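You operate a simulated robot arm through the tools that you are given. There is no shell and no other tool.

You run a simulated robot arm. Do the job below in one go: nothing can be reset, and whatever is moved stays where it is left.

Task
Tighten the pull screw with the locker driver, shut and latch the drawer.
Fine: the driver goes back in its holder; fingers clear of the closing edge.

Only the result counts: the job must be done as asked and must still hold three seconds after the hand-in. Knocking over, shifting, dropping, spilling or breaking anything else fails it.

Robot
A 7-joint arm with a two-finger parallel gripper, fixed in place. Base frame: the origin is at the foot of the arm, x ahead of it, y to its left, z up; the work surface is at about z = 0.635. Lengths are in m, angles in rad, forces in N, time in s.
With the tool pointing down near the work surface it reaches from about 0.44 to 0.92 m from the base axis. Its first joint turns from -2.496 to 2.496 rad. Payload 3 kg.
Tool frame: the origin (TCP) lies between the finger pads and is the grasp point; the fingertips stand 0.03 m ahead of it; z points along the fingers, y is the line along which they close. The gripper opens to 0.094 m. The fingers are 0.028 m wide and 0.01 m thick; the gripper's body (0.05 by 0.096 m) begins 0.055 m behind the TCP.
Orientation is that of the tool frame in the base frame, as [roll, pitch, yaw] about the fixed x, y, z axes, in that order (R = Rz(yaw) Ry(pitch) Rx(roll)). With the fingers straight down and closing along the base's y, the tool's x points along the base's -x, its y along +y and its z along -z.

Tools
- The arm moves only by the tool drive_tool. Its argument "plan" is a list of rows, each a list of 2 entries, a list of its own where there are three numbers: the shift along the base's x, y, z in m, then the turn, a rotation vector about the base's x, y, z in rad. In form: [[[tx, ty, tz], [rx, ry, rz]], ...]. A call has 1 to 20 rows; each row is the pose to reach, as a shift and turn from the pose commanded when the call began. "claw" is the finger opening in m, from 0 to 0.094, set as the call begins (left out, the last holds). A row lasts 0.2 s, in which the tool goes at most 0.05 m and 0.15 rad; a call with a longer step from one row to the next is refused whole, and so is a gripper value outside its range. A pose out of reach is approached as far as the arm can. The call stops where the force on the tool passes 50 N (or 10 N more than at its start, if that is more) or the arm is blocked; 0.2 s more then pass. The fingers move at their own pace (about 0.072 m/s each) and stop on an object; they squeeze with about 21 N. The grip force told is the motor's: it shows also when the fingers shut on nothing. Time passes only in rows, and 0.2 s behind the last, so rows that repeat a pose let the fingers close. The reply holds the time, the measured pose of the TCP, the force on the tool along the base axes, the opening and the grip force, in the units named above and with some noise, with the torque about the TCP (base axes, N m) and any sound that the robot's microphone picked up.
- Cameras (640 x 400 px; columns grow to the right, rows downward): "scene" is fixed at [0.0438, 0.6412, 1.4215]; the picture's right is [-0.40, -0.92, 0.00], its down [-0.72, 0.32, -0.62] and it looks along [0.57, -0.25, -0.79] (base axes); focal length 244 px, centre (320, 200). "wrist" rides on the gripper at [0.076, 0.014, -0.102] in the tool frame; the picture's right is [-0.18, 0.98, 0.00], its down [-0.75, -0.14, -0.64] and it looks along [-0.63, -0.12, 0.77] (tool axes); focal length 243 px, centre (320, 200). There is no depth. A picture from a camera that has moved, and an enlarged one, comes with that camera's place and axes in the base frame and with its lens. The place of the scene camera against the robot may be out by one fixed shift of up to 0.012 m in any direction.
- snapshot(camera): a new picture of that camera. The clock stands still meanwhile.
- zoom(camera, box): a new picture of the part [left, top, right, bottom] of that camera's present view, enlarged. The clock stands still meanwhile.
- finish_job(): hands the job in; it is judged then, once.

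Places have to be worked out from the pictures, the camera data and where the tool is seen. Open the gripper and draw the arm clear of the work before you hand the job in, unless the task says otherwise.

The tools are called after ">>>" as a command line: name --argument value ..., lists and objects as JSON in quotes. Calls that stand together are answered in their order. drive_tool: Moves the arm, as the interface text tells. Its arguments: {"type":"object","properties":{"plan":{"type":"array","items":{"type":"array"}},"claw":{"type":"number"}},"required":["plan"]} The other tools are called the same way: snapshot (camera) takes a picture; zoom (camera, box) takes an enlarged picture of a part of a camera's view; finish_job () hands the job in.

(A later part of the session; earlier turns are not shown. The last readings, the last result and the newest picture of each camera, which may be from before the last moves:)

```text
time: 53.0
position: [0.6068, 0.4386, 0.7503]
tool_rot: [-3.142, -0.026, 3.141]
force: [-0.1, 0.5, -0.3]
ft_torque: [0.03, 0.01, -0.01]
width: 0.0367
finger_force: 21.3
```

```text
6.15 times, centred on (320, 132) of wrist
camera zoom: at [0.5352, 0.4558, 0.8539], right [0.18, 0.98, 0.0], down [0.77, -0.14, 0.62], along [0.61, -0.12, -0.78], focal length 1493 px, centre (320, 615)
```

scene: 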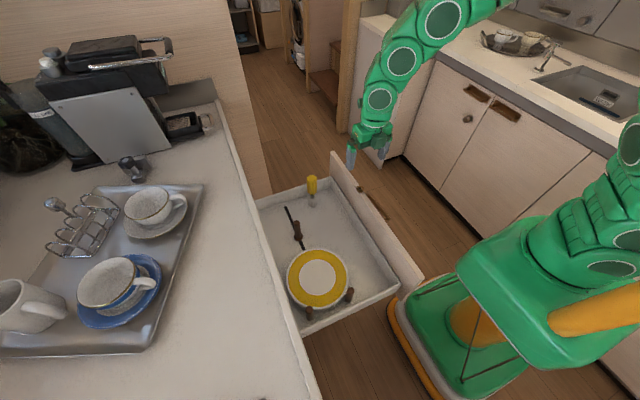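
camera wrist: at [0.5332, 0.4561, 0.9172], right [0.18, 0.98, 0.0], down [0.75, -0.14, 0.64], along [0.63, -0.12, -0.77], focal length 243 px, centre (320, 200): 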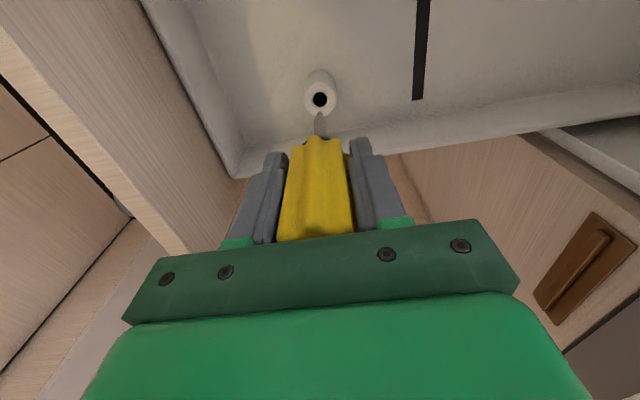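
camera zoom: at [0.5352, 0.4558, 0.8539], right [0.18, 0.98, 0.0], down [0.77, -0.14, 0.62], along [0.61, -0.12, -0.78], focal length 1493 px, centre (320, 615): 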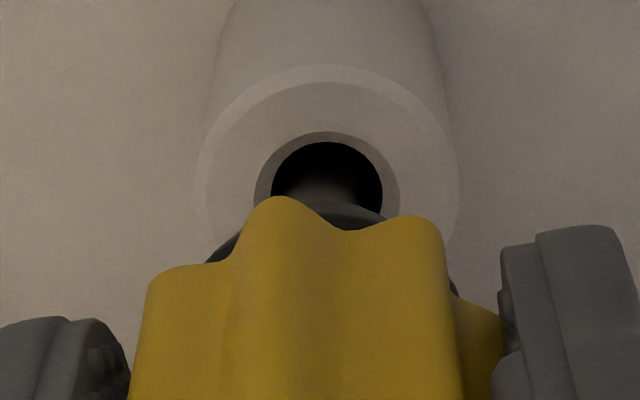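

The collar-to-hole spacing now looks like the original seating, with no contact yet. I'm lowering in 1 mm steps until light contact.

>>> drive_tool --plan '[[[0, 0, -0.001], [0, 0, 0]], [[0, 0, -0.002], [0, 0, 0]], [[0, 0, -0.003], [0, 0, 0]], [[0, 0, -0.003], [0, 0, 0]]]'

```text
time: 54.0
position: [0.608, 0.4382, 0.7486]
tool_rot: [-3.141, -0.026, -3.141]
force: [2.1, -1.0, 13.3]
ft_torque: [-0.39, -0.24, -0.03]
width: 0.0365
finger_force: 20.9
```

The driver is seated (13 N at the bottom). I'm backing off 1 mm to relax, then opening the fingers.

>>> drive_tool --plan '[[[0, 0, 0.0012], [0, 0, 0]], [[0, 0, 0.0012], [0, 0, 0]]]'

>>> drive_tool --claw 0.07 --plan '[[[0, 0, 0], [0, 0, 0]], [[0, 0, 0], [0, 0, 0]], [[0, 0, 0], [0, 0, 0]], [[0, 0, 0], [0, 0, 0]]]'

>>> snapshot --camera "wrist"

>>> zoom --camera "scene" --box '[294, 180, 334, 205]'

```text
time: 54.6
position: [0.6064, 0.4384, 0.7487]
tool_rot: [-3.141, -0.029, 3.141]
force: [0.0, -0.3, -1.3]
ft_torque: [0.03, -0.02, 0.0]
width: 0.0369
finger_force: 21.3
```

```text
time: 55.6
position: [0.6076, 0.4392, 0.748]
tool_rot: [3.141, -0.026, -3.14]
force: [-0.6, 0.3, -0.5]
ft_torque: [0.0, 0.01, -0.01]
width: 0.0701
finger_force: 0.1
```

```text
taken
camera wrist: at [0.5347, 0.4556, 0.8523], right [0.18, 0.98, 0.0], down [0.77, -0.14, 0.62], along [0.61, -0.12, -0.78], focal length 243 px, centre (320, 200)
```

wrist: 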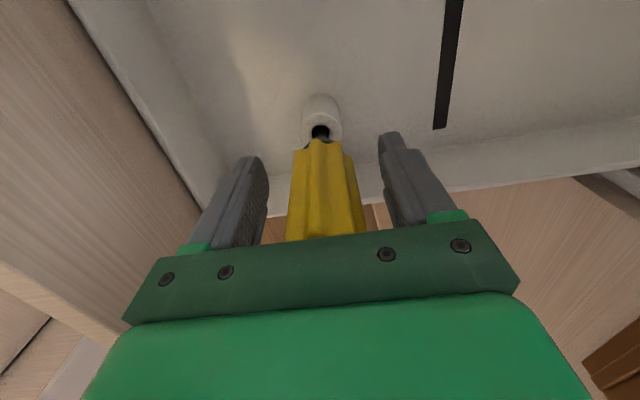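

```text
16.00 times, centred on (314, 192) of scene
camera zoom: at [0.0438, 0.6412, 1.4215], right [-0.4, -0.92, 0.0], down [-0.72, 0.32, -0.62], along [0.57, -0.25, -0.79], focal length 3900 px, centre (416, 320)
```

zoom: 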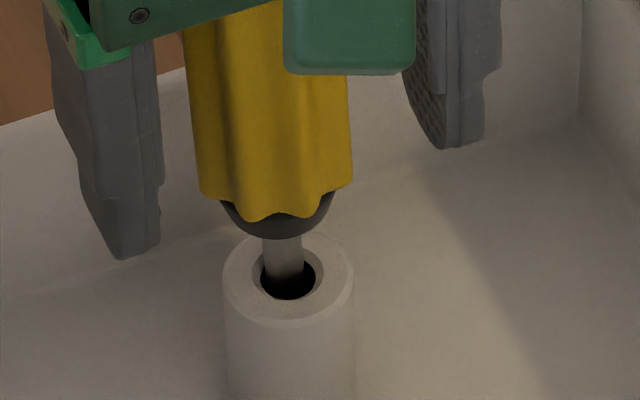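

The driver is released and stands in the holder with clear gaps to both fingers. I'm raising the gripper straight up and clear.

>>> drive_tool --plan '[[[0, 0, 0.02], [0, 0, 0]], [[0, 0, 0.05], [0, 0, 0]], [[0, 0, 0.09], [0, 0, 0]], [[0, 0, 0.13], [0, 0, 0]], [[0, 0, 0.17], [0, 0, 0]], [[0, 0, 0.17], [0, -0.028, 0]], [[0, 0, 0.17], [0, -0.028, 0]]]'

>>> snapshot --camera "wrist"

>>> zoom --camera "scene" --box '[280, 150, 400, 225]'

```text
time: 57.2
position: [0.6061, 0.4396, 0.9182]
tool_rot: [-3.141, -0.001, -3.14]
force: [0.2, 0.4, 0.5]
ft_torque: [0.04, 0.02, 0.0]
width: 0.0698
finger_force: 0.0
```

```text
taken
camera wrist: at [0.5308, 0.4562, 1.0202], right [0.18, 0.98, 0.0], down [0.75, -0.14, 0.64], along [0.63, -0.12, -0.77], focal length 243 px, centre (320, 200)
```

wrist: 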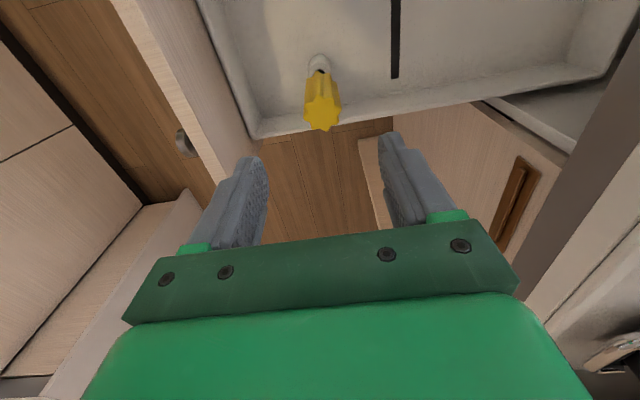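

```text
5.33 times, centred on (340, 188) of scene
camera zoom: at [0.0438, 0.6412, 1.4215], right [-0.4, -0.92, 0.0], down [-0.72, 0.32, -0.62], along [0.57, -0.25, -0.79], focal length 1300 px, centre (213, 267)
```

zoom: 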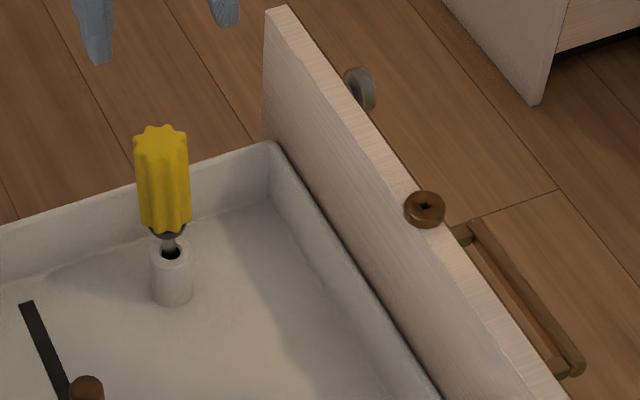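

The screw is tight and the driver is back in its holder, standing with a slight natural lean. Next I'll push the drawer shut with closed fingertips held horizontally, so nothing gets near the closing edge. First I'm swinging the tool out in front of the drawer and turning it to face +y.

>>> drive_tool --claw 0.0 --plan '[[[0, -0.01, 0.03], [0, 0, 0.14]], [[-0.005, -0.03, 0.04], [0, 0, 0.285]], [[-0.01, -0.06, 0.04], [0, 0, 0.43]], [[-0.016, -0.09, 0.04], [0, 0, 0.57]], [[-0.022, -0.12, 0.04], [0, 0, 0.715]], [[-0.028, -0.15, 0.04], [0, 0, 0.86]], [[-0.034, -0.18, 0.04], [0, 0, 1.0]], [[-0.04, -0.21, 0.04], [0, 0, 1.143]], [[-0.046, -0.24, 0.04], [0, 0, 1.285]], [[-0.05, -0.27, 0.04], [0, 0, 1.43]], [[-0.056, -0.3, 0.04], [0, 0, 1.57]], [[-0.056, -0.3, 0.04], [0, 0, 1.57]]]'

```text
time: 59.8
position: [0.5525, 0.1379, 0.9587]
tool_rot: [-3.14, 0.0, -1.569]
force: [0.3, 0.2, -0.4]
ft_torque: [0.01, 0.0, -0.02]
width: 0.0
finger_force: 21.7
```

Now I'm tilting the tool forward until the fingers point along +y, staying well in front of the drawer.

>>> drive_tool --plan '[[[0, -0.005, 0], [0.14, 0, 0]], [[0, -0.01, 0], [0.28, 0, 0]], [[0, -0.015, 0], [0.42, 0, 0]], [[0, -0.02, 0], [0.56, 0, 0]], [[0, -0.02, 0], [0.7, 0, 0]], [[0, -0.02, 0], [0.84, 0, 0]], [[0, -0.02, 0], [0.98, 0, 0]], [[0, -0.02, 0], [1.12, 0, 0]], [[0, -0.02, 0], [1.26, 0, 0]], [[0, -0.02, 0], [1.4, 0, 0]], [[0, -0.02, 0], [1.54, 0, 0]], [[0, -0.02, 0], [1.57, 0, 0]], [[0, -0.02, 0], [1.57, 0, 0]]]'

>>> snapshot --camera "wrist"

>>> snapshot --camera "scene"

```text
time: 62.6
position: [0.5505, 0.1187, 0.9578]
tool_rot: [0.091, 1.569, 1.662]
force: [0.3, 0.1, 0.2]
ft_torque: [0.01, -0.02, 0.0]
width: 0.0
finger_force: 20.9
```

```text
taken
camera wrist: at [0.5377, 0.0189, 0.8814], right [-0.98, 0.0, 0.18], down [0.14, -0.64, 0.75], along [0.12, 0.77, 0.63], focal length 243 px, centre (320, 200)
```

wrist: 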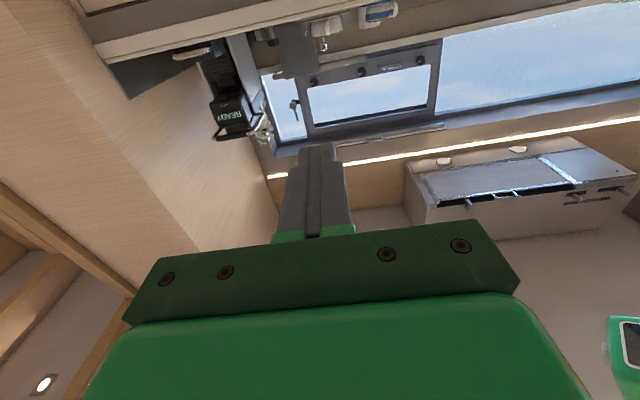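

```text
taken
```

scene: 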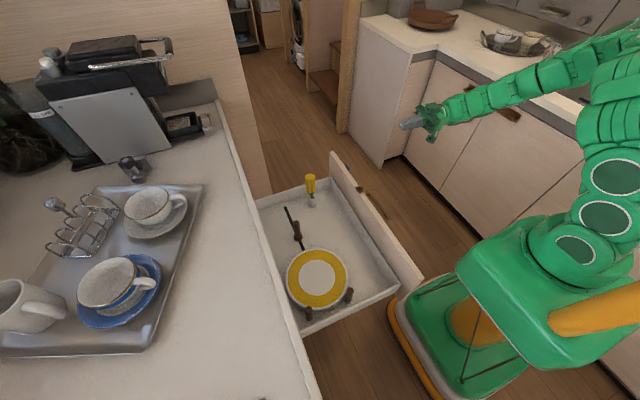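

The horizontal pose is good. I'm lowering to z ≈ 0.745, still about 15 cm in front of the panel.

>>> drive_tool --plan '[[[0, 0, -0.04], [0, 0, 0]], [[0, 0, -0.08], [0, 0, 0]], [[0, 0, -0.12], [0, 0, 0]], [[0, 0, -0.16], [0, 0, 0]], [[0, 0, -0.2], [0, 0, 0]], [[0, 0.03, -0.212], [0, 0, 0]], [[0, 0.06, -0.212], [0, 0, 0]], [[0, 0.06, -0.212], [0, 0, 0]]]'

>>> zoom --camera "scene" --box '[300, 120, 480, 240]'

>>> snapshot --camera "wrist"

```text
time: 64.4
position: [0.5522, 0.1805, 0.7478]
tool_rot: [2.593, 1.57, -2.12]
force: [0.6, 0.0, 0.5]
ft_torque: [0.03, -0.02, 0.03]
width: 0.0
finger_force: 21.2
```

```text
3.33 times, centred on (390, 180) of scene
camera zoom: at [0.0438, 0.6412, 1.4215], right [-0.4, -0.92, 0.0], down [-0.72, 0.32, -0.62], along [0.57, -0.25, -0.79], focal length 812 px, centre (87, 267)
```

zoom: 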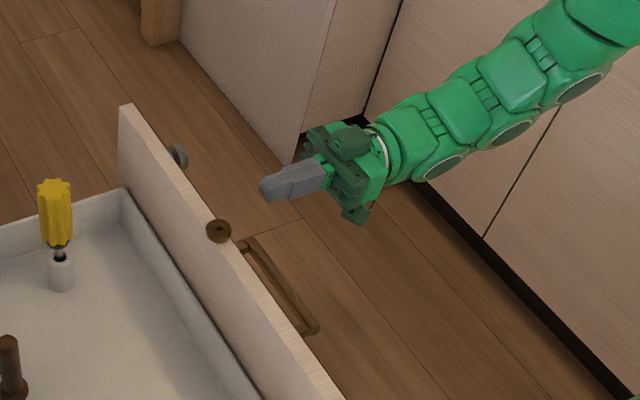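

```text
taken
camera wrist: at [0.5395, 0.0802, 0.6699], right [-0.98, 0.0, 0.18], down [0.14, -0.64, 0.75], along [0.12, 0.77, 0.63], focal length 243 px, centre (320, 200)
```

wrist: 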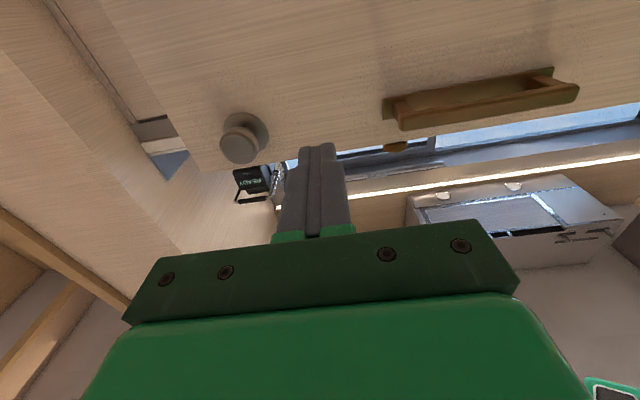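

The fingertips point at bare panel between the pull and the knob. I'm approaching to first contact gently.

>>> drive_tool --plan '[[[0, 0.02, 0], [0, 0, 0]], [[0, 0.04, 0], [0, 0, 0]], [[0, 0.06, 0], [0, 0, 0]], [[0, 0.075, 0], [0, 0, 0]], [[0, 0.085, 0], [0, 0, 0]], [[0, 0.092, 0], [0, 0, 0]], [[0, 0.1, 0], [0, 0, 0]], [[0, 0.11, 0], [0, 0, 0]], [[0, 0.12, 0], [0, 0, 0]]]'

>>> zoom --camera "scene" --box '[280, 130, 420, 230]'

```text
time: 66.4
position: [0.5513, 0.3004, 0.7464]
tool_rot: [0.831, 1.57, 2.401]
force: [0.0, 0.5, -0.7]
ft_torque: [0.03, 0.01, 0.04]
width: 0.0001
finger_force: 21.5
```

```text
4.00 times, centred on (350, 180) of scene
camera zoom: at [0.0438, 0.6412, 1.4215], right [-0.4, -0.92, 0.0], down [-0.72, 0.32, -0.62], along [0.57, -0.25, -0.79], focal length 975 px, centre (200, 280)
```

zoom: 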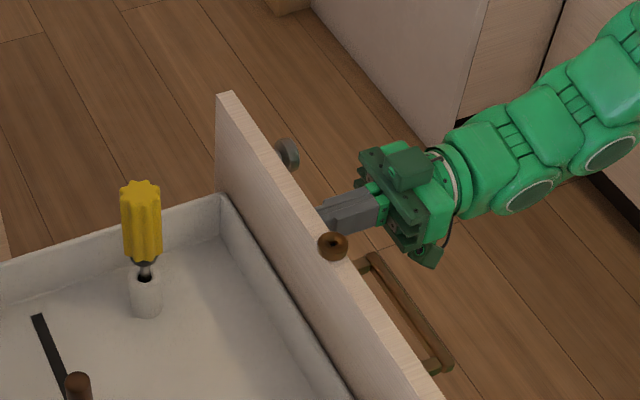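

The drawer is already moving freely with almost no resistance. I'm pushing on smoothly at about 7 cm/s and pausing to check.

>>> drive_tool --plan '[[[0, 0.008, 0], [0, 0, 0]], [[0, 0.02, 0], [0, 0, 0]], [[0, 0.035, 0], [0, 0, 0]], [[0, 0.05, 0], [0, 0, 0]], [[0, 0.065, 0], [0, 0, 0]], [[0, 0.08, 0], [0, 0, 0]], [[0, 0.095, 0], [0, 0, 0]], [[0, 0.11, 0], [0, 0, 0]], [[0, 0.125, 0], [0, 0, 0]], [[0, 0.14, 0], [0, 0, 0]], [[0, 0.155, 0], [0, 0, 0]], [[0, 0.165, 0], [0, 0, 0]], [[0, 0.17, 0], [0, 0, 0]]]'

>>> snapshot --camera "scene"

>>> snapshot --camera "wrist"

```text
time: 69.2
position: [0.552, 0.4703, 0.7452]
tool_rot: [1.561, 1.57, 3.129]
force: [-0.4, -1.4, 0.1]
ft_torque: [0.03, 0.01, 0.01]
width: 0.0001
finger_force: 21.3
```

```text
taken
```

scene: 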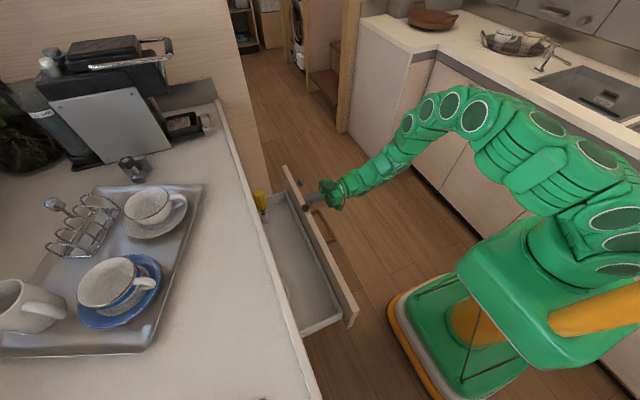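

```text
taken
camera wrist: at [0.5381, 0.3698, 0.6688], right [-0.98, 0.0, 0.18], down [0.14, -0.64, 0.75], along [0.12, 0.77, 0.63], focal length 243 px, centre (320, 200)
```

wrist: 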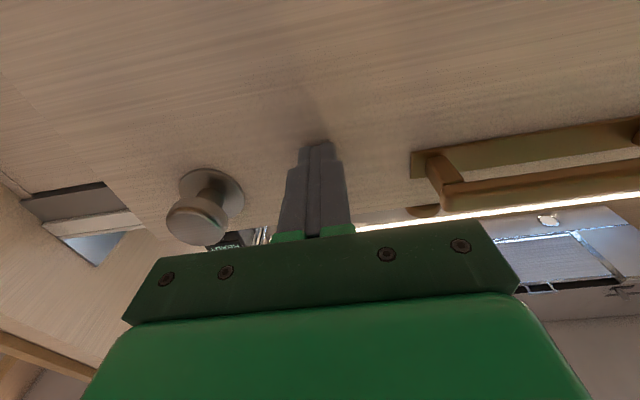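

The driver is still upright and heading under the counter with about 3 cm of clearance. About 15 cm remains. I'm continuing more slowly.

>>> drive_tool --plan '[[[0, 0.008, 0], [0, 0, 0]], [[0, 0.018, 0], [0, 0, 0]], [[0, 0.028, 0], [0, 0, 0]], [[0, 0.038, 0], [0, 0, 0]], [[0, 0.048, 0], [0, 0, 0]], [[0, 0.058, 0], [0, 0, 0]], [[0, 0.068, 0], [0, 0, 0]], [[0, 0.078, 0], [0, 0, 0]], [[0, 0.086, 0], [0, 0, 0]], [[0, 0.09, 0], [0, 0, 0]]]'

>>> zoom --camera "scene" --box '[220, 140, 380, 240]'

>>> snapshot --camera "wrist"

```text
time: 71.4
position: [0.551, 0.5592, 0.7462]
tool_rot: [2.398, 1.57, -2.313]
force: [0.3, -1.4, -0.4]
ft_torque: [0.01, -0.02, -0.02]
width: 0.0002
finger_force: 21.1
```

```text
4.00 times, centred on (300, 190) of scene
camera zoom: at [0.0438, 0.6412, 1.4215], right [-0.4, -0.92, 0.0], down [-0.72, 0.32, -0.62], along [0.57, -0.25, -0.79], focal length 975 px, centre (400, 240)
```

zoom: 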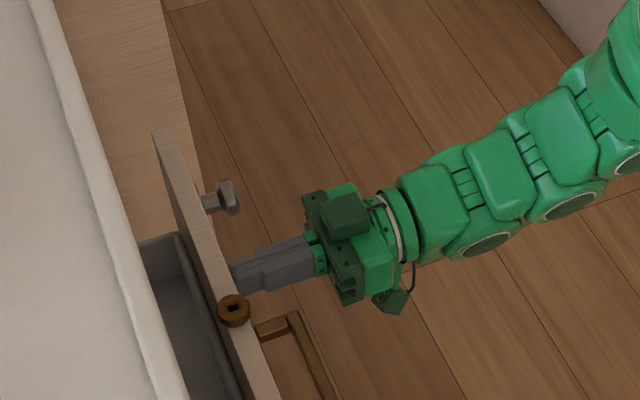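

```text
taken
camera wrist: at [0.5379, 0.4588, 0.6694], right [-0.98, 0.0, 0.18], down [0.14, -0.64, 0.75], along [0.12, 0.77, 0.63], focal length 243 px, centre (320, 200)
```

wrist: 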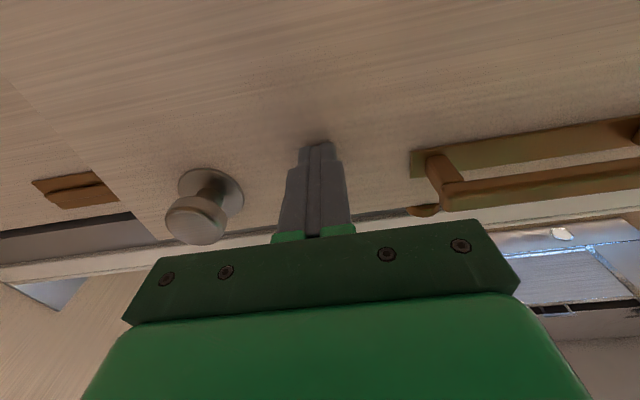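

Still free-moving. I'm continuing in small steps toward the stop.

>>> drive_tool --plan '[[[0, 0.008, 0], [0, 0, 0]], [[0, 0.016, 0], [0, 0, 0]], [[0, 0.024, 0], [0, 0, 0]], [[0, 0.032, 0], [0, 0, 0]], [[0, 0.04, 0], [0, 0, 0]], [[0, 0.048, 0], [0, 0, 0]], [[0, 0.055, 0], [0, 0, 0]], [[0, 0.06, 0], [0, 0, 0]]]'

>>> zoom --camera "scene" --box '[220, 140, 380, 240]'

>>> snapshot --camera "wrist"

```text
time: 73.2
position: [0.5511, 0.6191, 0.747]
tool_rot: [2.486, 1.571, -2.227]
force: [0.4, 0.4, -0.7]
ft_torque: [0.01, -0.02, 0.01]
width: 0.0002
finger_force: 20.9
```

```text
4.00 times, centred on (300, 190) of scene
camera zoom: at [0.0438, 0.6412, 1.4215], right [-0.4, -0.92, 0.0], down [-0.72, 0.32, -0.62], along [0.57, -0.25, -0.79], focal length 975 px, centre (400, 240)
```

zoom: 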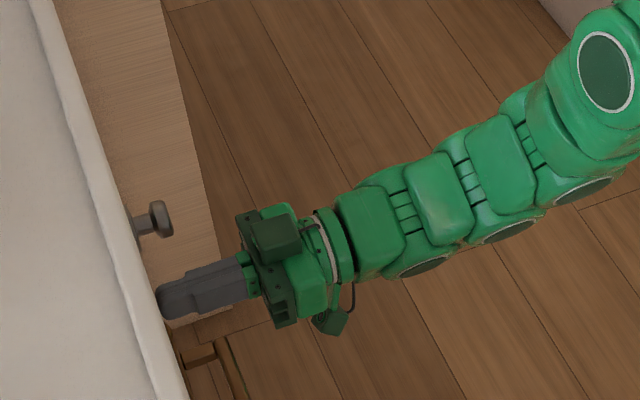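

```text
taken
camera wrist: at [0.5384, 0.5196, 0.6706], right [-0.98, 0.0, 0.18], down [0.14, -0.64, 0.75], along [0.12, 0.77, 0.63], focal length 243 px, centre (320, 200)
```

wrist: 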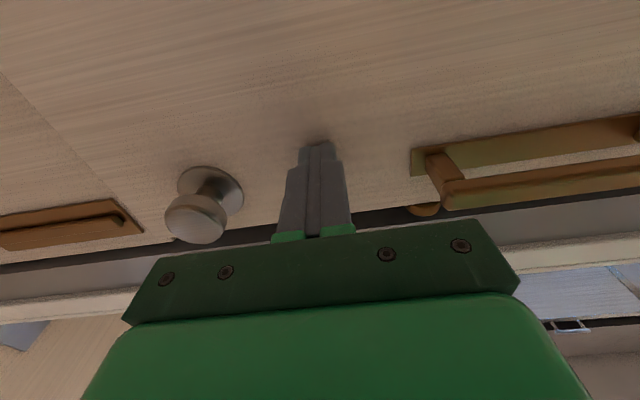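

The panel is now passing under the counter overhang, and the gripper body remains clear of it. I'm continuing in 6 mm steps until the force or a sound indicates closure.

>>> drive_tool --plan '[[[0, 0.006, 0], [0, 0, 0]], [[0, 0.012, 0], [0, 0, 0]], [[0, 0.018, 0], [0, 0, 0]], [[0, 0.024, 0], [0, 0, 0]], [[0, 0.03, 0], [0, 0, 0]], [[0, 0.036, 0], [0, 0, 0]], [[0, 0.04, 0], [0, 0, 0]]]'

>>> snapshot --camera "wrist"

>>> zoom --camera "scene" --box '[220, 140, 380, 240]'

```text
time: 74.1
position: [0.5521, 0.635, 0.7462]
tool_rot: [2.595, 1.569, -2.119]
force: [-0.9, -8.0, 2.6]
ft_torque: [0.14, -0.12, 0.07]
width: 0.0004
finger_force: 20.9
stopped in row 4: the force on the tool passed its limit at 78 N (the readings are from after the stop); the commanded pose is now the measured one
```

```text
taken
camera wrist: at [0.5391, 0.5345, 0.6691], right [-0.98, 0.0, 0.18], down [0.14, -0.64, 0.75], along [0.12, 0.77, 0.63], focal length 243 px, centre (320, 200)
```

wrist: 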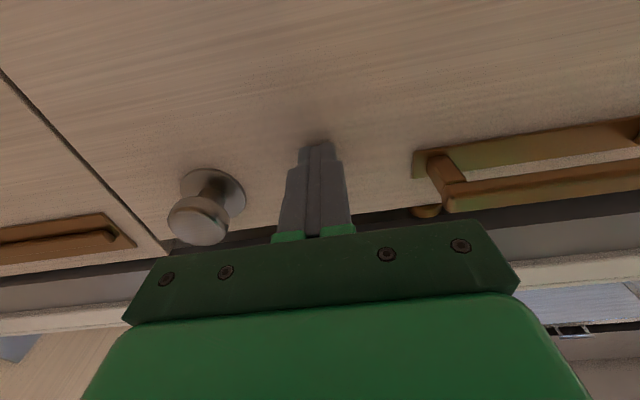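

```text
4.00 times, centred on (300, 190) of scene
camera zoom: at [0.0438, 0.6412, 1.4215], right [-0.4, -0.92, 0.0], down [-0.72, 0.32, -0.62], along [0.57, -0.25, -0.79], focal length 975 px, centre (400, 240)
```

zoom: 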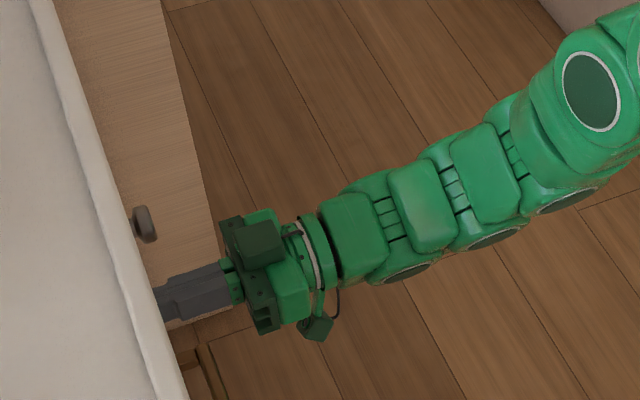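

The force spiked as the front met the frame; the panel now looks flush with its neighbour. I'm backing off slightly to inspect flushness and the knob.

>>> drive_tool --plan '[[[0, -0.005, 0], [0, 0, 0]], [[0, -0.02, 0], [0, 0, 0]], [[0, -0.05, 0], [0, 0, 0]], [[0, -0.09, 0], [0, 0, 0]], [[0, -0.1, 0], [0, 0, 0]], [[0, -0.1, 0], [0, 0, 0]]]'

>>> snapshot --camera "wrist"

>>> zoom --camera "wrist" --box '[80, 80, 320, 240]'

>>> zoom --camera "scene" --box '[220, 140, 380, 260]'

```text
time: 75.5
position: [0.5521, 0.5362, 0.7443]
tool_rot: [2.052, 1.568, -2.662]
force: [-0.4, 0.7, 0.0]
ft_torque: [0.0, 0.04, 0.0]
width: 0.0003
finger_force: 20.6
```

```text
taken
camera wrist: at [0.5392, 0.4359, 0.6684], right [-0.98, 0.0, 0.19], down [0.14, -0.64, 0.75], along [0.12, 0.77, 0.63], focal length 243 px, centre (320, 200)
```

wrist: 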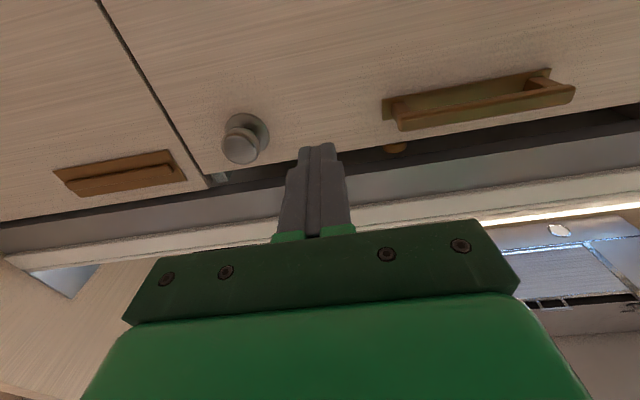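

```text
2.50 times, centred on (200, 160) of wrist
camera zoom: at [0.5392, 0.4359, 0.6684], right [-0.98, 0.0, 0.19], down [0.14, -0.64, 0.75], along [0.12, 0.77, 0.63], focal length 606 px, centre (620, 300)
```

zoom: 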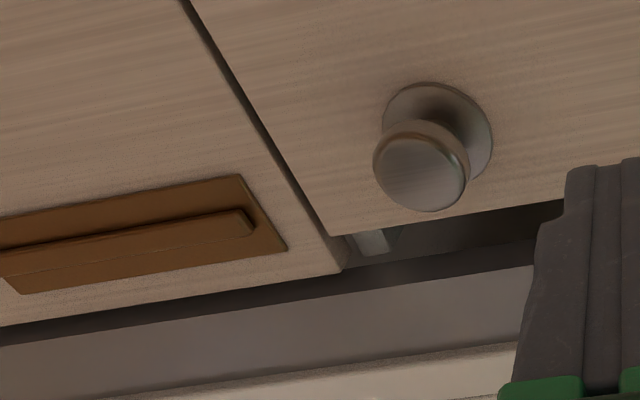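

```text
3.33 times, centred on (300, 200) of scene
camera zoom: at [0.0438, 0.6412, 1.4215], right [-0.4, -0.92, 0.0], down [-0.72, 0.32, -0.62], along [0.57, -0.25, -0.79], focal length 812 px, centre (387, 200)
```

zoom: 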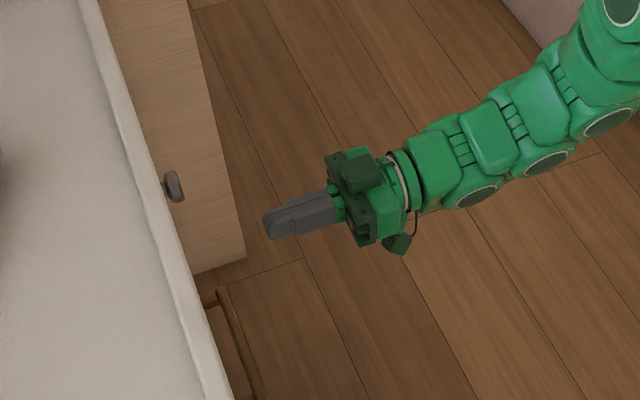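

The drawer stays shut, and a keeper bracket is visible behind the panel near the knob. That suggests a push-knob latch. I'm lining the fingertips up with the knob face at about (0.631, 0.757).

>>> drive_tool --plan '[[[0.02, 0, 0.004], [0, 0, 0]], [[0.05, 0, 0.008], [0, 0, 0]], [[0.078, 0, 0.012], [0, 0, 0]], [[0.078, 0.02, 0.012], [0, 0, 0]], [[0.078, 0.04, 0.012], [0, 0, 0]], [[0.078, 0.04, 0.012], [0, 0, 0]]]'

>>> snapshot --camera "wrist"

>>> zoom --camera "wrist" --box '[240, 90, 400, 190]'

>>> zoom --camera "scene" --box '[220, 150, 320, 220]'

```text
time: 76.9
position: [0.6303, 0.575, 0.7581]
tool_rot: [2.109, 1.568, -2.605]
force: [-0.5, 0.1, 0.1]
ft_torque: [0.0, -0.01, 0.01]
width: 0.0
finger_force: 20.9
```

```text
taken
camera wrist: at [0.6169, 0.4753, 0.6812], right [-0.98, 0.0, 0.19], down [0.14, -0.64, 0.75], along [0.12, 0.77, 0.63], focal length 243 px, centre (320, 200)
```

wrist: 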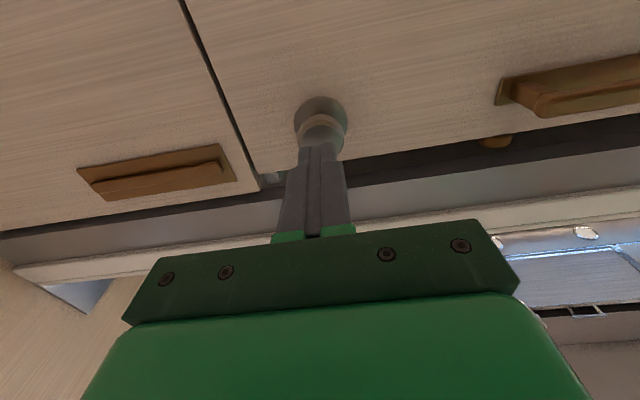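

```text
4.00 times, centred on (320, 140) of wrist
camera zoom: at [0.6169, 0.4753, 0.6812], right [-0.98, 0.0, 0.19], down [0.14, -0.64, 0.75], along [0.12, 0.77, 0.63], focal length 970 px, centre (320, 440)
```

zoom: 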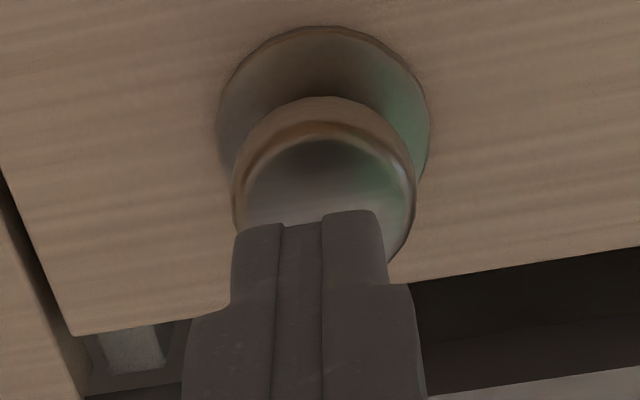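

```text
5.71 times, centred on (270, 185) of scene
camera zoom: at [0.0438, 0.6412, 1.4215], right [-0.4, -0.92, 0.0], down [-0.72, 0.32, -0.62], along [0.57, -0.25, -0.79], focal length 1393 px, centre (606, 286)
```

zoom: 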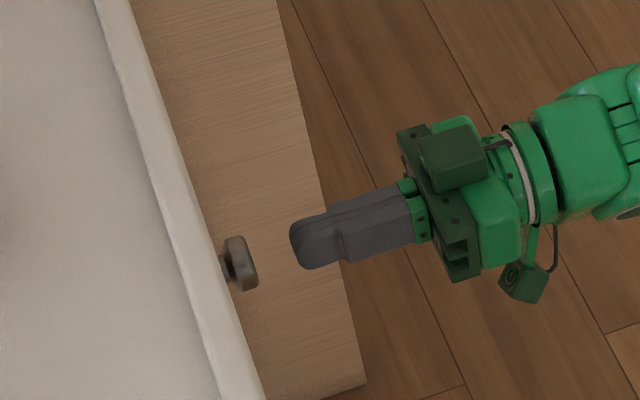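

The fingertips are on-axis with the knob to about 1 mm and about 27 mm away. I'm pressing slowly against the knob face.

>>> drive_tool --plan '[[[0, 0.008, 0], [0, 0, 0]], [[0, 0.016, 0], [0, 0, 0]], [[0, 0.022, 0], [0, 0, 0]], [[0, 0.025, 0], [0, 0, 0]], [[0, 0.028, 0], [0, 0, 0]], [[0, 0.03, 0], [0, 0, 0]], [[0, 0.032, 0], [0, 0, 0]], [[0, 0.034, 0], [0, 0, 0]]]'

>>> zoom --camera "wrist" --box '[240, 90, 400, 190]'

>>> zoom --camera "scene" --box '[220, 150, 320, 220]'

```text
time: 78.7
position: [0.63, 0.6071, 0.7579]
tool_rot: [1.965, 1.57, -2.747]
force: [1.6, -3.3, 0.2]
ft_torque: [0.04, 0.02, -0.02]
width: 0.0
finger_force: 20.9
```

```text
4.00 times, centred on (320, 140) of wrist
camera zoom: at [0.6171, 0.5087, 0.6811], right [-0.98, 0.0, 0.19], down [0.14, -0.64, 0.75], along [0.12, 0.77, 0.63], focal length 970 px, centre (320, 440)
```

zoom: 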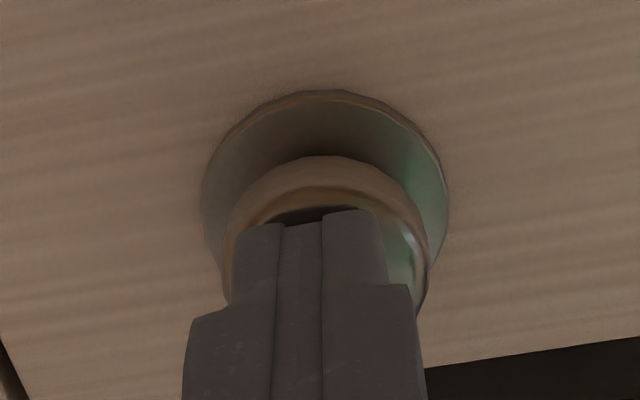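

```text
5.71 times, centred on (270, 185) of scene
camera zoom: at [0.0438, 0.6412, 1.4215], right [-0.4, -0.92, 0.0], down [-0.72, 0.32, -0.62], along [0.57, -0.25, -0.79], focal length 1393 px, centre (606, 286)
```

zoom: 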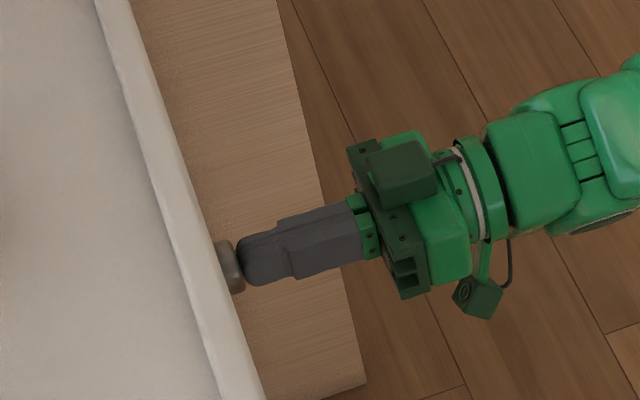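

The knob is yielding inward at only about 3 N, so it is a push knob. I'm continuing to press until it clicks or stops.

>>> drive_tool --plan '[[[0, 0.002, 0], [0, 0, 0]], [[0, 0.004, 0], [0, 0, 0]], [[0, 0.006, 0], [0, 0, 0]], [[0, 0.008, 0], [0, 0, 0]], [[0, 0.01, 0], [0, 0, 0]], [[0, 0.012, 0], [0, 0, 0]], [[0, 0.014, 0], [0, 0, 0]], [[0, 0.016, 0], [0, 0, 0]]]'

>>> zoom --camera "wrist" --box '[240, 90, 400, 190]'

>>> zoom --camera "scene" --box '[220, 150, 320, 220]'

```text
time: 80.2
position: [0.6319, 0.6178, 0.757]
tool_rot: [1.959, 1.566, -2.758]
force: [-2.6, -24.1, 1.7]
ft_torque: [0.07, 0.2, 0.05]
width: 0.0
finger_force: 21.7
stopped in row 7: the force on the tool passed its limit at 54 N (the readings are from after the stop); the commanded pose is now the measured one
```

```text
4.00 times, centred on (320, 140) of wrist
camera zoom: at [0.6182, 0.5178, 0.6804], right [-0.98, 0.0, 0.19], down [0.14, -0.64, 0.75], along [0.12, 0.77, 0.63], focal length 970 px, centre (320, 440)
```

zoom: 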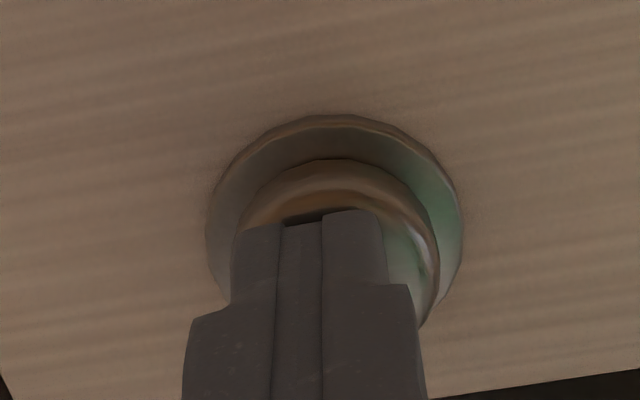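

```text
5.71 times, centred on (270, 185) of scene
camera zoom: at [0.0438, 0.6412, 1.4215], right [-0.4, -0.92, 0.0], down [-0.72, 0.32, -0.62], along [0.57, -0.25, -0.79], focal length 1393 px, centre (606, 286)
```

zoom: 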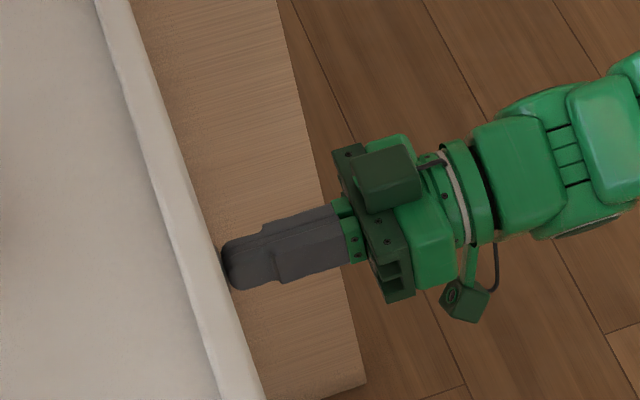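

The knob went in about 16 mm and hit its stop at about 54 N. I'm backing off to see whether it stays in (latched) or springs back out.

>>> drive_tool --plan '[[[0, -0.005, 0], [0, 0, 0]], [[0, -0.02, 0], [0, 0, 0]], [[0, -0.05, 0], [0, 0, 0]], [[0, -0.08, 0], [0, 0, 0]], [[0, -0.08, 0], [0, 0, 0]]]'

>>> snapshot --camera "wrist"

>>> zoom --camera "wrist" --box '[220, 60, 420, 190]'

>>> zoom --camera "scene" --box '[220, 150, 320, 220]'

```text
time: 81.4
position: [0.6304, 0.5386, 0.7573]
tool_rot: [2.185, 1.569, -2.53]
force: [-0.5, -0.5, -0.2]
ft_torque: [0.0, 0.0, 0.01]
width: 0.0
finger_force: 20.8
```

```text
taken
camera wrist: at [0.6176, 0.4389, 0.6803], right [-0.98, 0.0, 0.19], down [0.14, -0.64, 0.75], along [0.12, 0.77, 0.63], focal length 243 px, centre (320, 200)
```

wrist: 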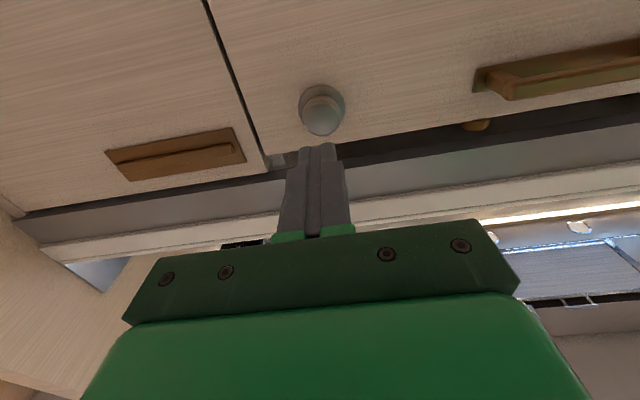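

```text
3.08 times, centred on (320, 125) of wrist
camera zoom: at [0.6176, 0.4389, 0.6803], right [-0.98, 0.0, 0.19], down [0.14, -0.64, 0.75], along [0.12, 0.77, 0.63], focal length 746 px, centre (320, 431)
```

zoom: 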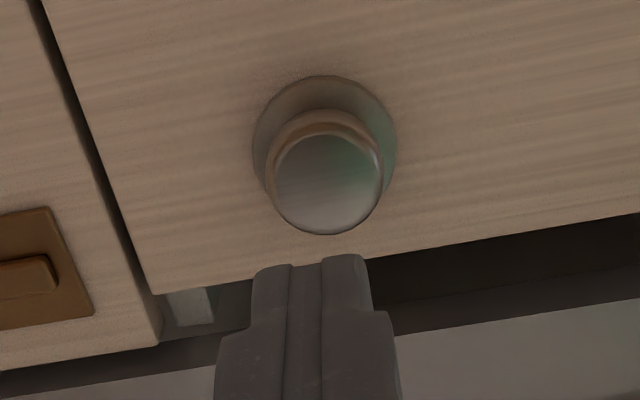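

```text
5.71 times, centred on (270, 185) of scene
camera zoom: at [0.0438, 0.6412, 1.4215], right [-0.4, -0.92, 0.0], down [-0.72, 0.32, -0.62], along [0.57, -0.25, -0.79], focal length 1393 px, centre (606, 286)
```

zoom: 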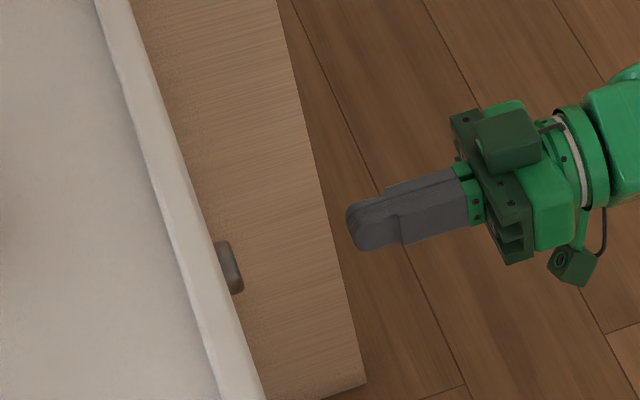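

The knob appears further in than before. To be certain, I'm returning to the same viewpoint I had before pressing for a direct comparison.

>>> drive_tool --plan '[[[0, 0.018, 0], [0, 0, 0]], [[0, 0.0364, 0], [0, 0, 0]], [[0, 0.0364, 0], [0, 0, 0]], [[0, 0.0364, 0], [0, 0, 0]]]'

>>> zoom --camera "wrist" --box '[240, 90, 400, 190]'

>>> zoom --camera "scene" --box '[240, 175, 280, 200]'

```text
time: 82.4
position: [0.6305, 0.5758, 0.7562]
tool_rot: [2.065, 1.567, -2.65]
force: [-0.1, -0.4, -0.5]
ft_torque: [0.02, 0.0, 0.0]
width: 0.0
finger_force: 21.0
```

```text
4.00 times, centred on (320, 140) of wrist
camera zoom: at [0.6177, 0.4754, 0.6797], right [-0.98, 0.0, 0.19], down [0.14, -0.64, 0.75], along [0.12, 0.77, 0.63], focal length 970 px, centre (320, 440)
```

zoom: 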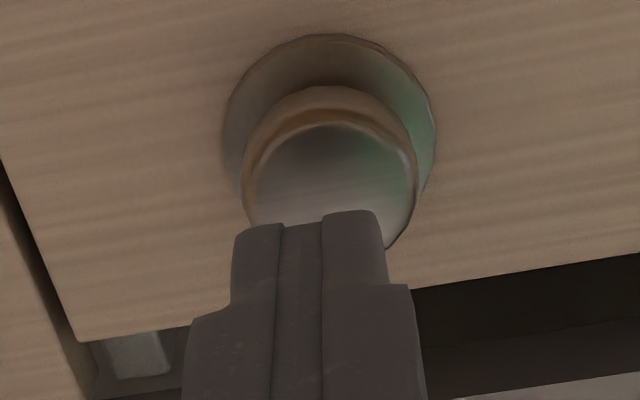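

```text
16.00 times, centred on (260, 188) of scene
camera zoom: at [0.0438, 0.6412, 1.4215], right [-0.4, -0.92, 0.0], down [-0.72, 0.32, -0.62], along [0.57, -0.25, -0.79], focal length 3900 px, centre (1280, 400)
```

zoom: 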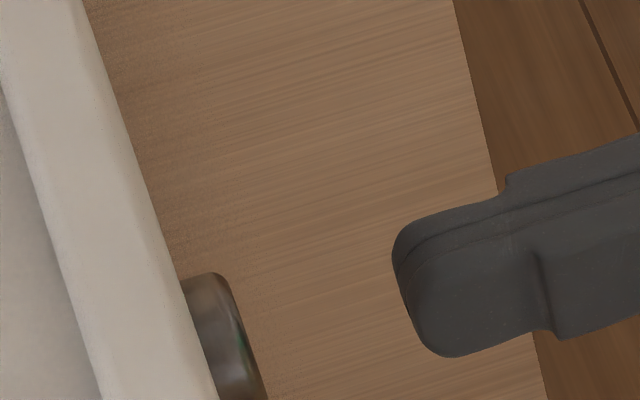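

The knob went from about 27 mm proud (head back edge y ≈ 0.639) to 0.659 at full press, and now sits at 0.649. I'm waiting a second to see whether it is holding there or still drifting back.

>>> drive_tool --plan '[[[0, 0, 0], [0, 0, 0]], [[0, 0, 0], [0, 0, 0]], [[0, 0, 0], [0, 0, 0]], [[0, 0, 0], [0, 0, 0]], [[0, 0, 0], [0, 0, 0]], [[0, 0, 0], [0, 0, 0]]]'

>>> zoom --camera "wrist" --box '[240, 90, 400, 190]'

>>> zoom --camera "scene" --box '[240, 175, 280, 200]'

```text
time: 83.8
position: [0.6323, 0.5769, 0.7571]
tool_rot: [2.094, 1.566, -2.618]
force: [-0.4, 0.3, 0.6]
ft_torque: [-0.03, 0.01, 0.03]
width: 0.0
finger_force: 21.1
```

```text
4.00 times, centred on (320, 140) of wrist
camera zoom: at [0.6178, 0.4754, 0.6797], right [-0.98, 0.0, 0.19], down [0.14, -0.64, 0.75], along [0.12, 0.77, 0.63], focal length 970 px, centre (320, 440)
```

zoom: 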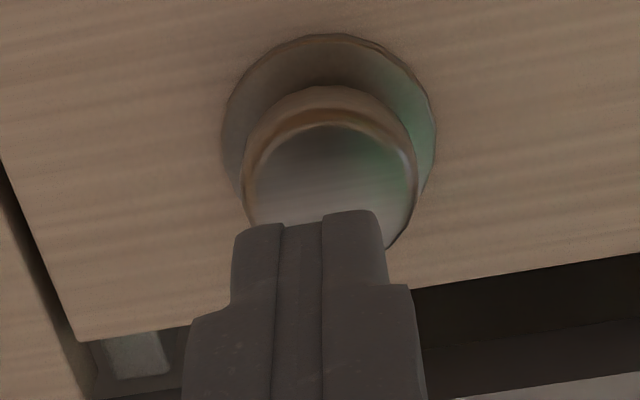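

```text
16.00 times, centred on (260, 188) of scene
camera zoom: at [0.0438, 0.6412, 1.4215], right [-0.4, -0.92, 0.0], down [-0.72, 0.32, -0.62], along [0.57, -0.25, -0.79], focal length 3900 px, centre (1280, 400)
```

zoom: 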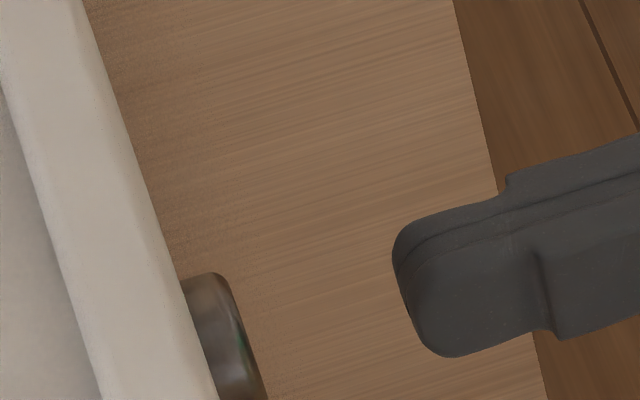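

The knob is stable in its pressed-in position, clearly different from the popped-out state, which indicates a push-push latch that is engaged. To verify, I'll do a gentle pull test on the bar handle. I'm backing off and rolling the gripper 90° so the fingers can straddle the bar.

>>> drive_tool --claw 0.045 --plan '[[[0, -0.03, 0], [0, 0, 0]], [[-0.01, -0.07, 0], [0, 0.14, 0]], [[-0.03, -0.08, 0.001], [0, 0.28, 0]], [[-0.05, -0.08, 0.002], [0, 0.42, 0]], [[-0.07, -0.08, 0.003], [0, 0.56, 0]], [[-0.09, -0.08, 0.004], [0, 0.7, 0]], [[-0.11, -0.08, 0.005], [0, 0.84, 0]], [[-0.13, -0.08, 0.005], [0, 0.98, 0]], [[-0.15, -0.08, 0.005], [0, 1.12, 0]], [[-0.17, -0.08, 0.005], [0, 1.26, 0]], [[-0.177, -0.08, 0.005], [0, 1.4, 0]], [[-0.177, -0.08, 0.005], [0, 1.54, 0]], [[-0.177, -0.08, 0.005], [0, 1.571, 0]], [[-0.177, -0.08, 0.005], [0, 1.571, 0]]]'

>>> snapshot --camera "wrist"

>>> snapshot --camera "scene"

```text
time: 86.8
position: [0.4537, 0.4962, 0.7608]
tool_rot: [1.57, -0.004, 3.141]
force: [0.2, -0.1, 0.2]
ft_torque: [0.0, 0.03, 0.01]
width: 0.0451
finger_force: 0.0
```

```text
taken
camera wrist: at [0.3783, 0.3959, 0.7755], right [0.19, 0.0, 0.98], down [0.75, -0.64, -0.14], along [0.63, 0.77, -0.12], focal length 243 px, centre (320, 200)
```

wrist: 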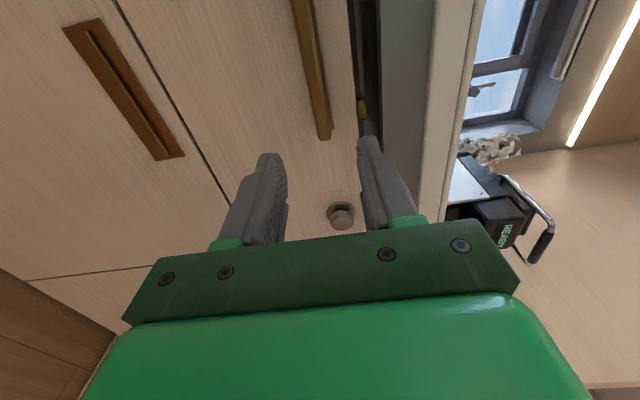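

```text
taken
```

scene: 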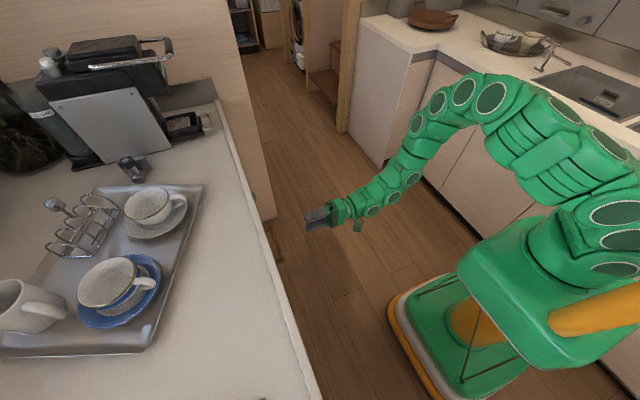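

The view confirms the front is coplanar with the panel below and the pull bar is at z ≈ 0.757, between the open fingers. I'm advancing to straddle the bar, keeping the fingertips about 15 mm short of the panel.

>>> drive_tool --plan '[[[0, 0.03, -0.002], [0, 0, 0]], [[0, 0.06, -0.004], [0, 0, 0]], [[0, 0.085, -0.004], [0, 0, 0]], [[0, 0.105, -0.004], [0, 0, 0]], [[0, 0.118, -0.004], [0, 0, 0]], [[0, 0.118, -0.004], [0, 0, 0]]]'

>>> snapshot --camera "wrist"

>>> zoom --camera "scene" --box '[230, 170, 350, 270]'

```text
time: 88.2
position: [0.4533, 0.6152, 0.7594]
tool_rot: [1.572, -0.005, 3.141]
force: [-0.1, -0.9, -0.1]
ft_torque: [0.0, 0.01, -0.03]
width: 0.045
finger_force: 0.0
```

```text
taken
camera wrist: at [0.378, 0.5144, 0.773], right [0.19, 0.0, 0.98], down [0.75, -0.64, -0.14], along [0.63, 0.77, -0.12], focal length 243 px, centre (320, 200)
```

wrist: 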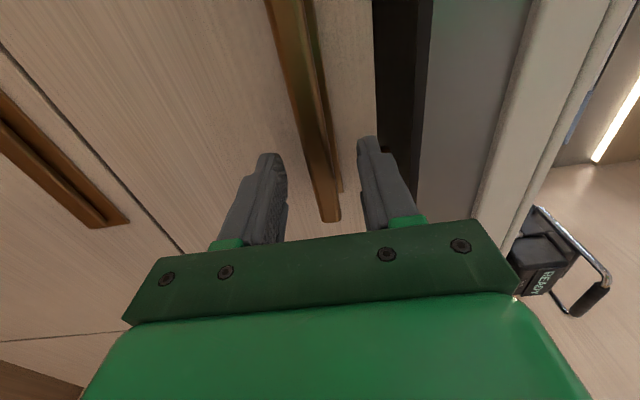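

```text
4.00 times, centred on (290, 220) of scene
camera zoom: at [0.0438, 0.6412, 1.4215], right [-0.4, -0.92, 0.0], down [-0.72, 0.32, -0.62], along [0.57, -0.25, -0.79], focal length 975 px, centre (440, 120)
```

zoom: 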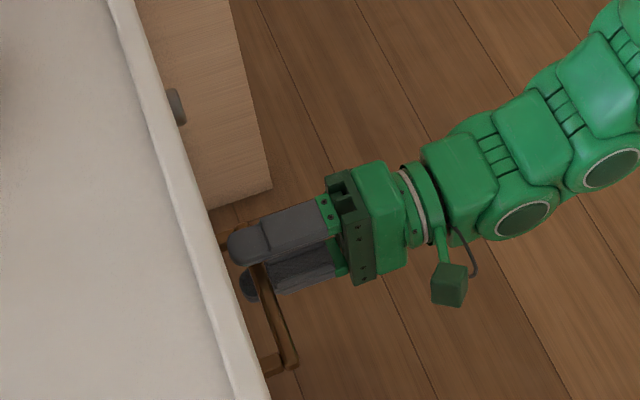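

The bar is between the two fingers. I'm closing gently on it.

>>> drive_tool --claw 0.0 --plan '[[[0, 0, 0], [0, 0, 0]], [[0, 0, 0], [0, 0, 0]], [[0, 0, 0], [0, 0, 0]]]'

>>> zoom --camera "scene" --box '[230, 170, 310, 220]'

```text
time: 89.0
position: [0.4526, 0.6155, 0.7607]
tool_rot: [1.569, -0.002, -3.14]
force: [-0.4, -1.0, 20.4]
ft_torque: [0.05, -0.36, 0.29]
width: 0.0133
finger_force: 45.1
```

```text
8.00 times, centred on (270, 195) of scene
camera zoom: at [0.0438, 0.6412, 1.4215], right [-0.4, -0.92, 0.0], down [-0.72, 0.32, -0.62], along [0.57, -0.25, -0.79], focal length 1950 px, centre (720, 240)
```

zoom: 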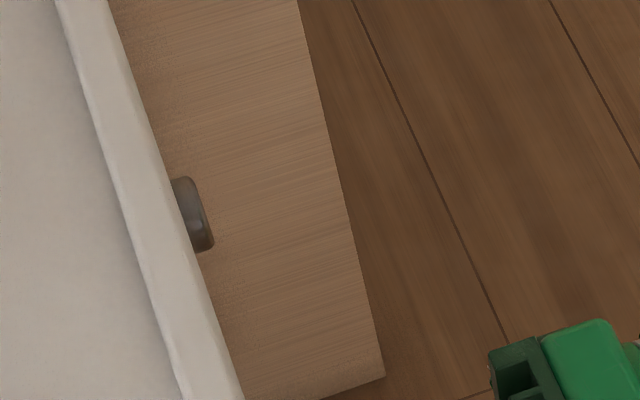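

The bar is gripped, but off-centre by a millimetre or two vertically (20 N upward). I'm easing up 1.5 mm and then pulling back just 3 mm as a test.

>>> drive_tool --plan '[[[0, 0, 0.0008], [0, 0, 0]], [[0, 0, 0.0015], [0, 0, 0]], [[0, 0, 0.0015], [0, 0, 0]], [[0, -0.0015, 0.0015], [0, 0, 0]], [[0, -0.003, 0.0015], [0, 0, 0]], [[0, -0.003, 0.0015], [0, 0, 0]]]'

>>> zoom --camera "scene" --box '[230, 170, 310, 220]'

```text
time: 90.4
position: [0.4518, 0.6129, 0.7602]
tool_rot: [1.573, -0.002, -3.141]
force: [7.3, 30.8, 0.8]
ft_torque: [0.03, -0.17, -0.14]
width: 0.0137
finger_force: 44.6
```

```text
8.00 times, centred on (270, 195) of scene
camera zoom: at [0.0438, 0.6412, 1.4215], right [-0.4, -0.92, 0.0], down [-0.72, 0.32, -0.62], along [0.57, -0.25, -0.79], focal length 1950 px, centre (720, 240)
```

zoom: 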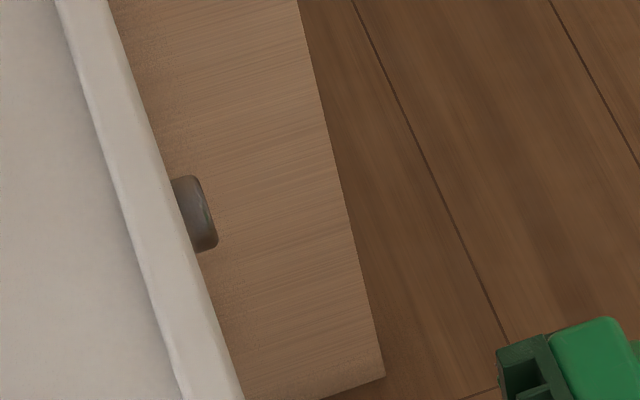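

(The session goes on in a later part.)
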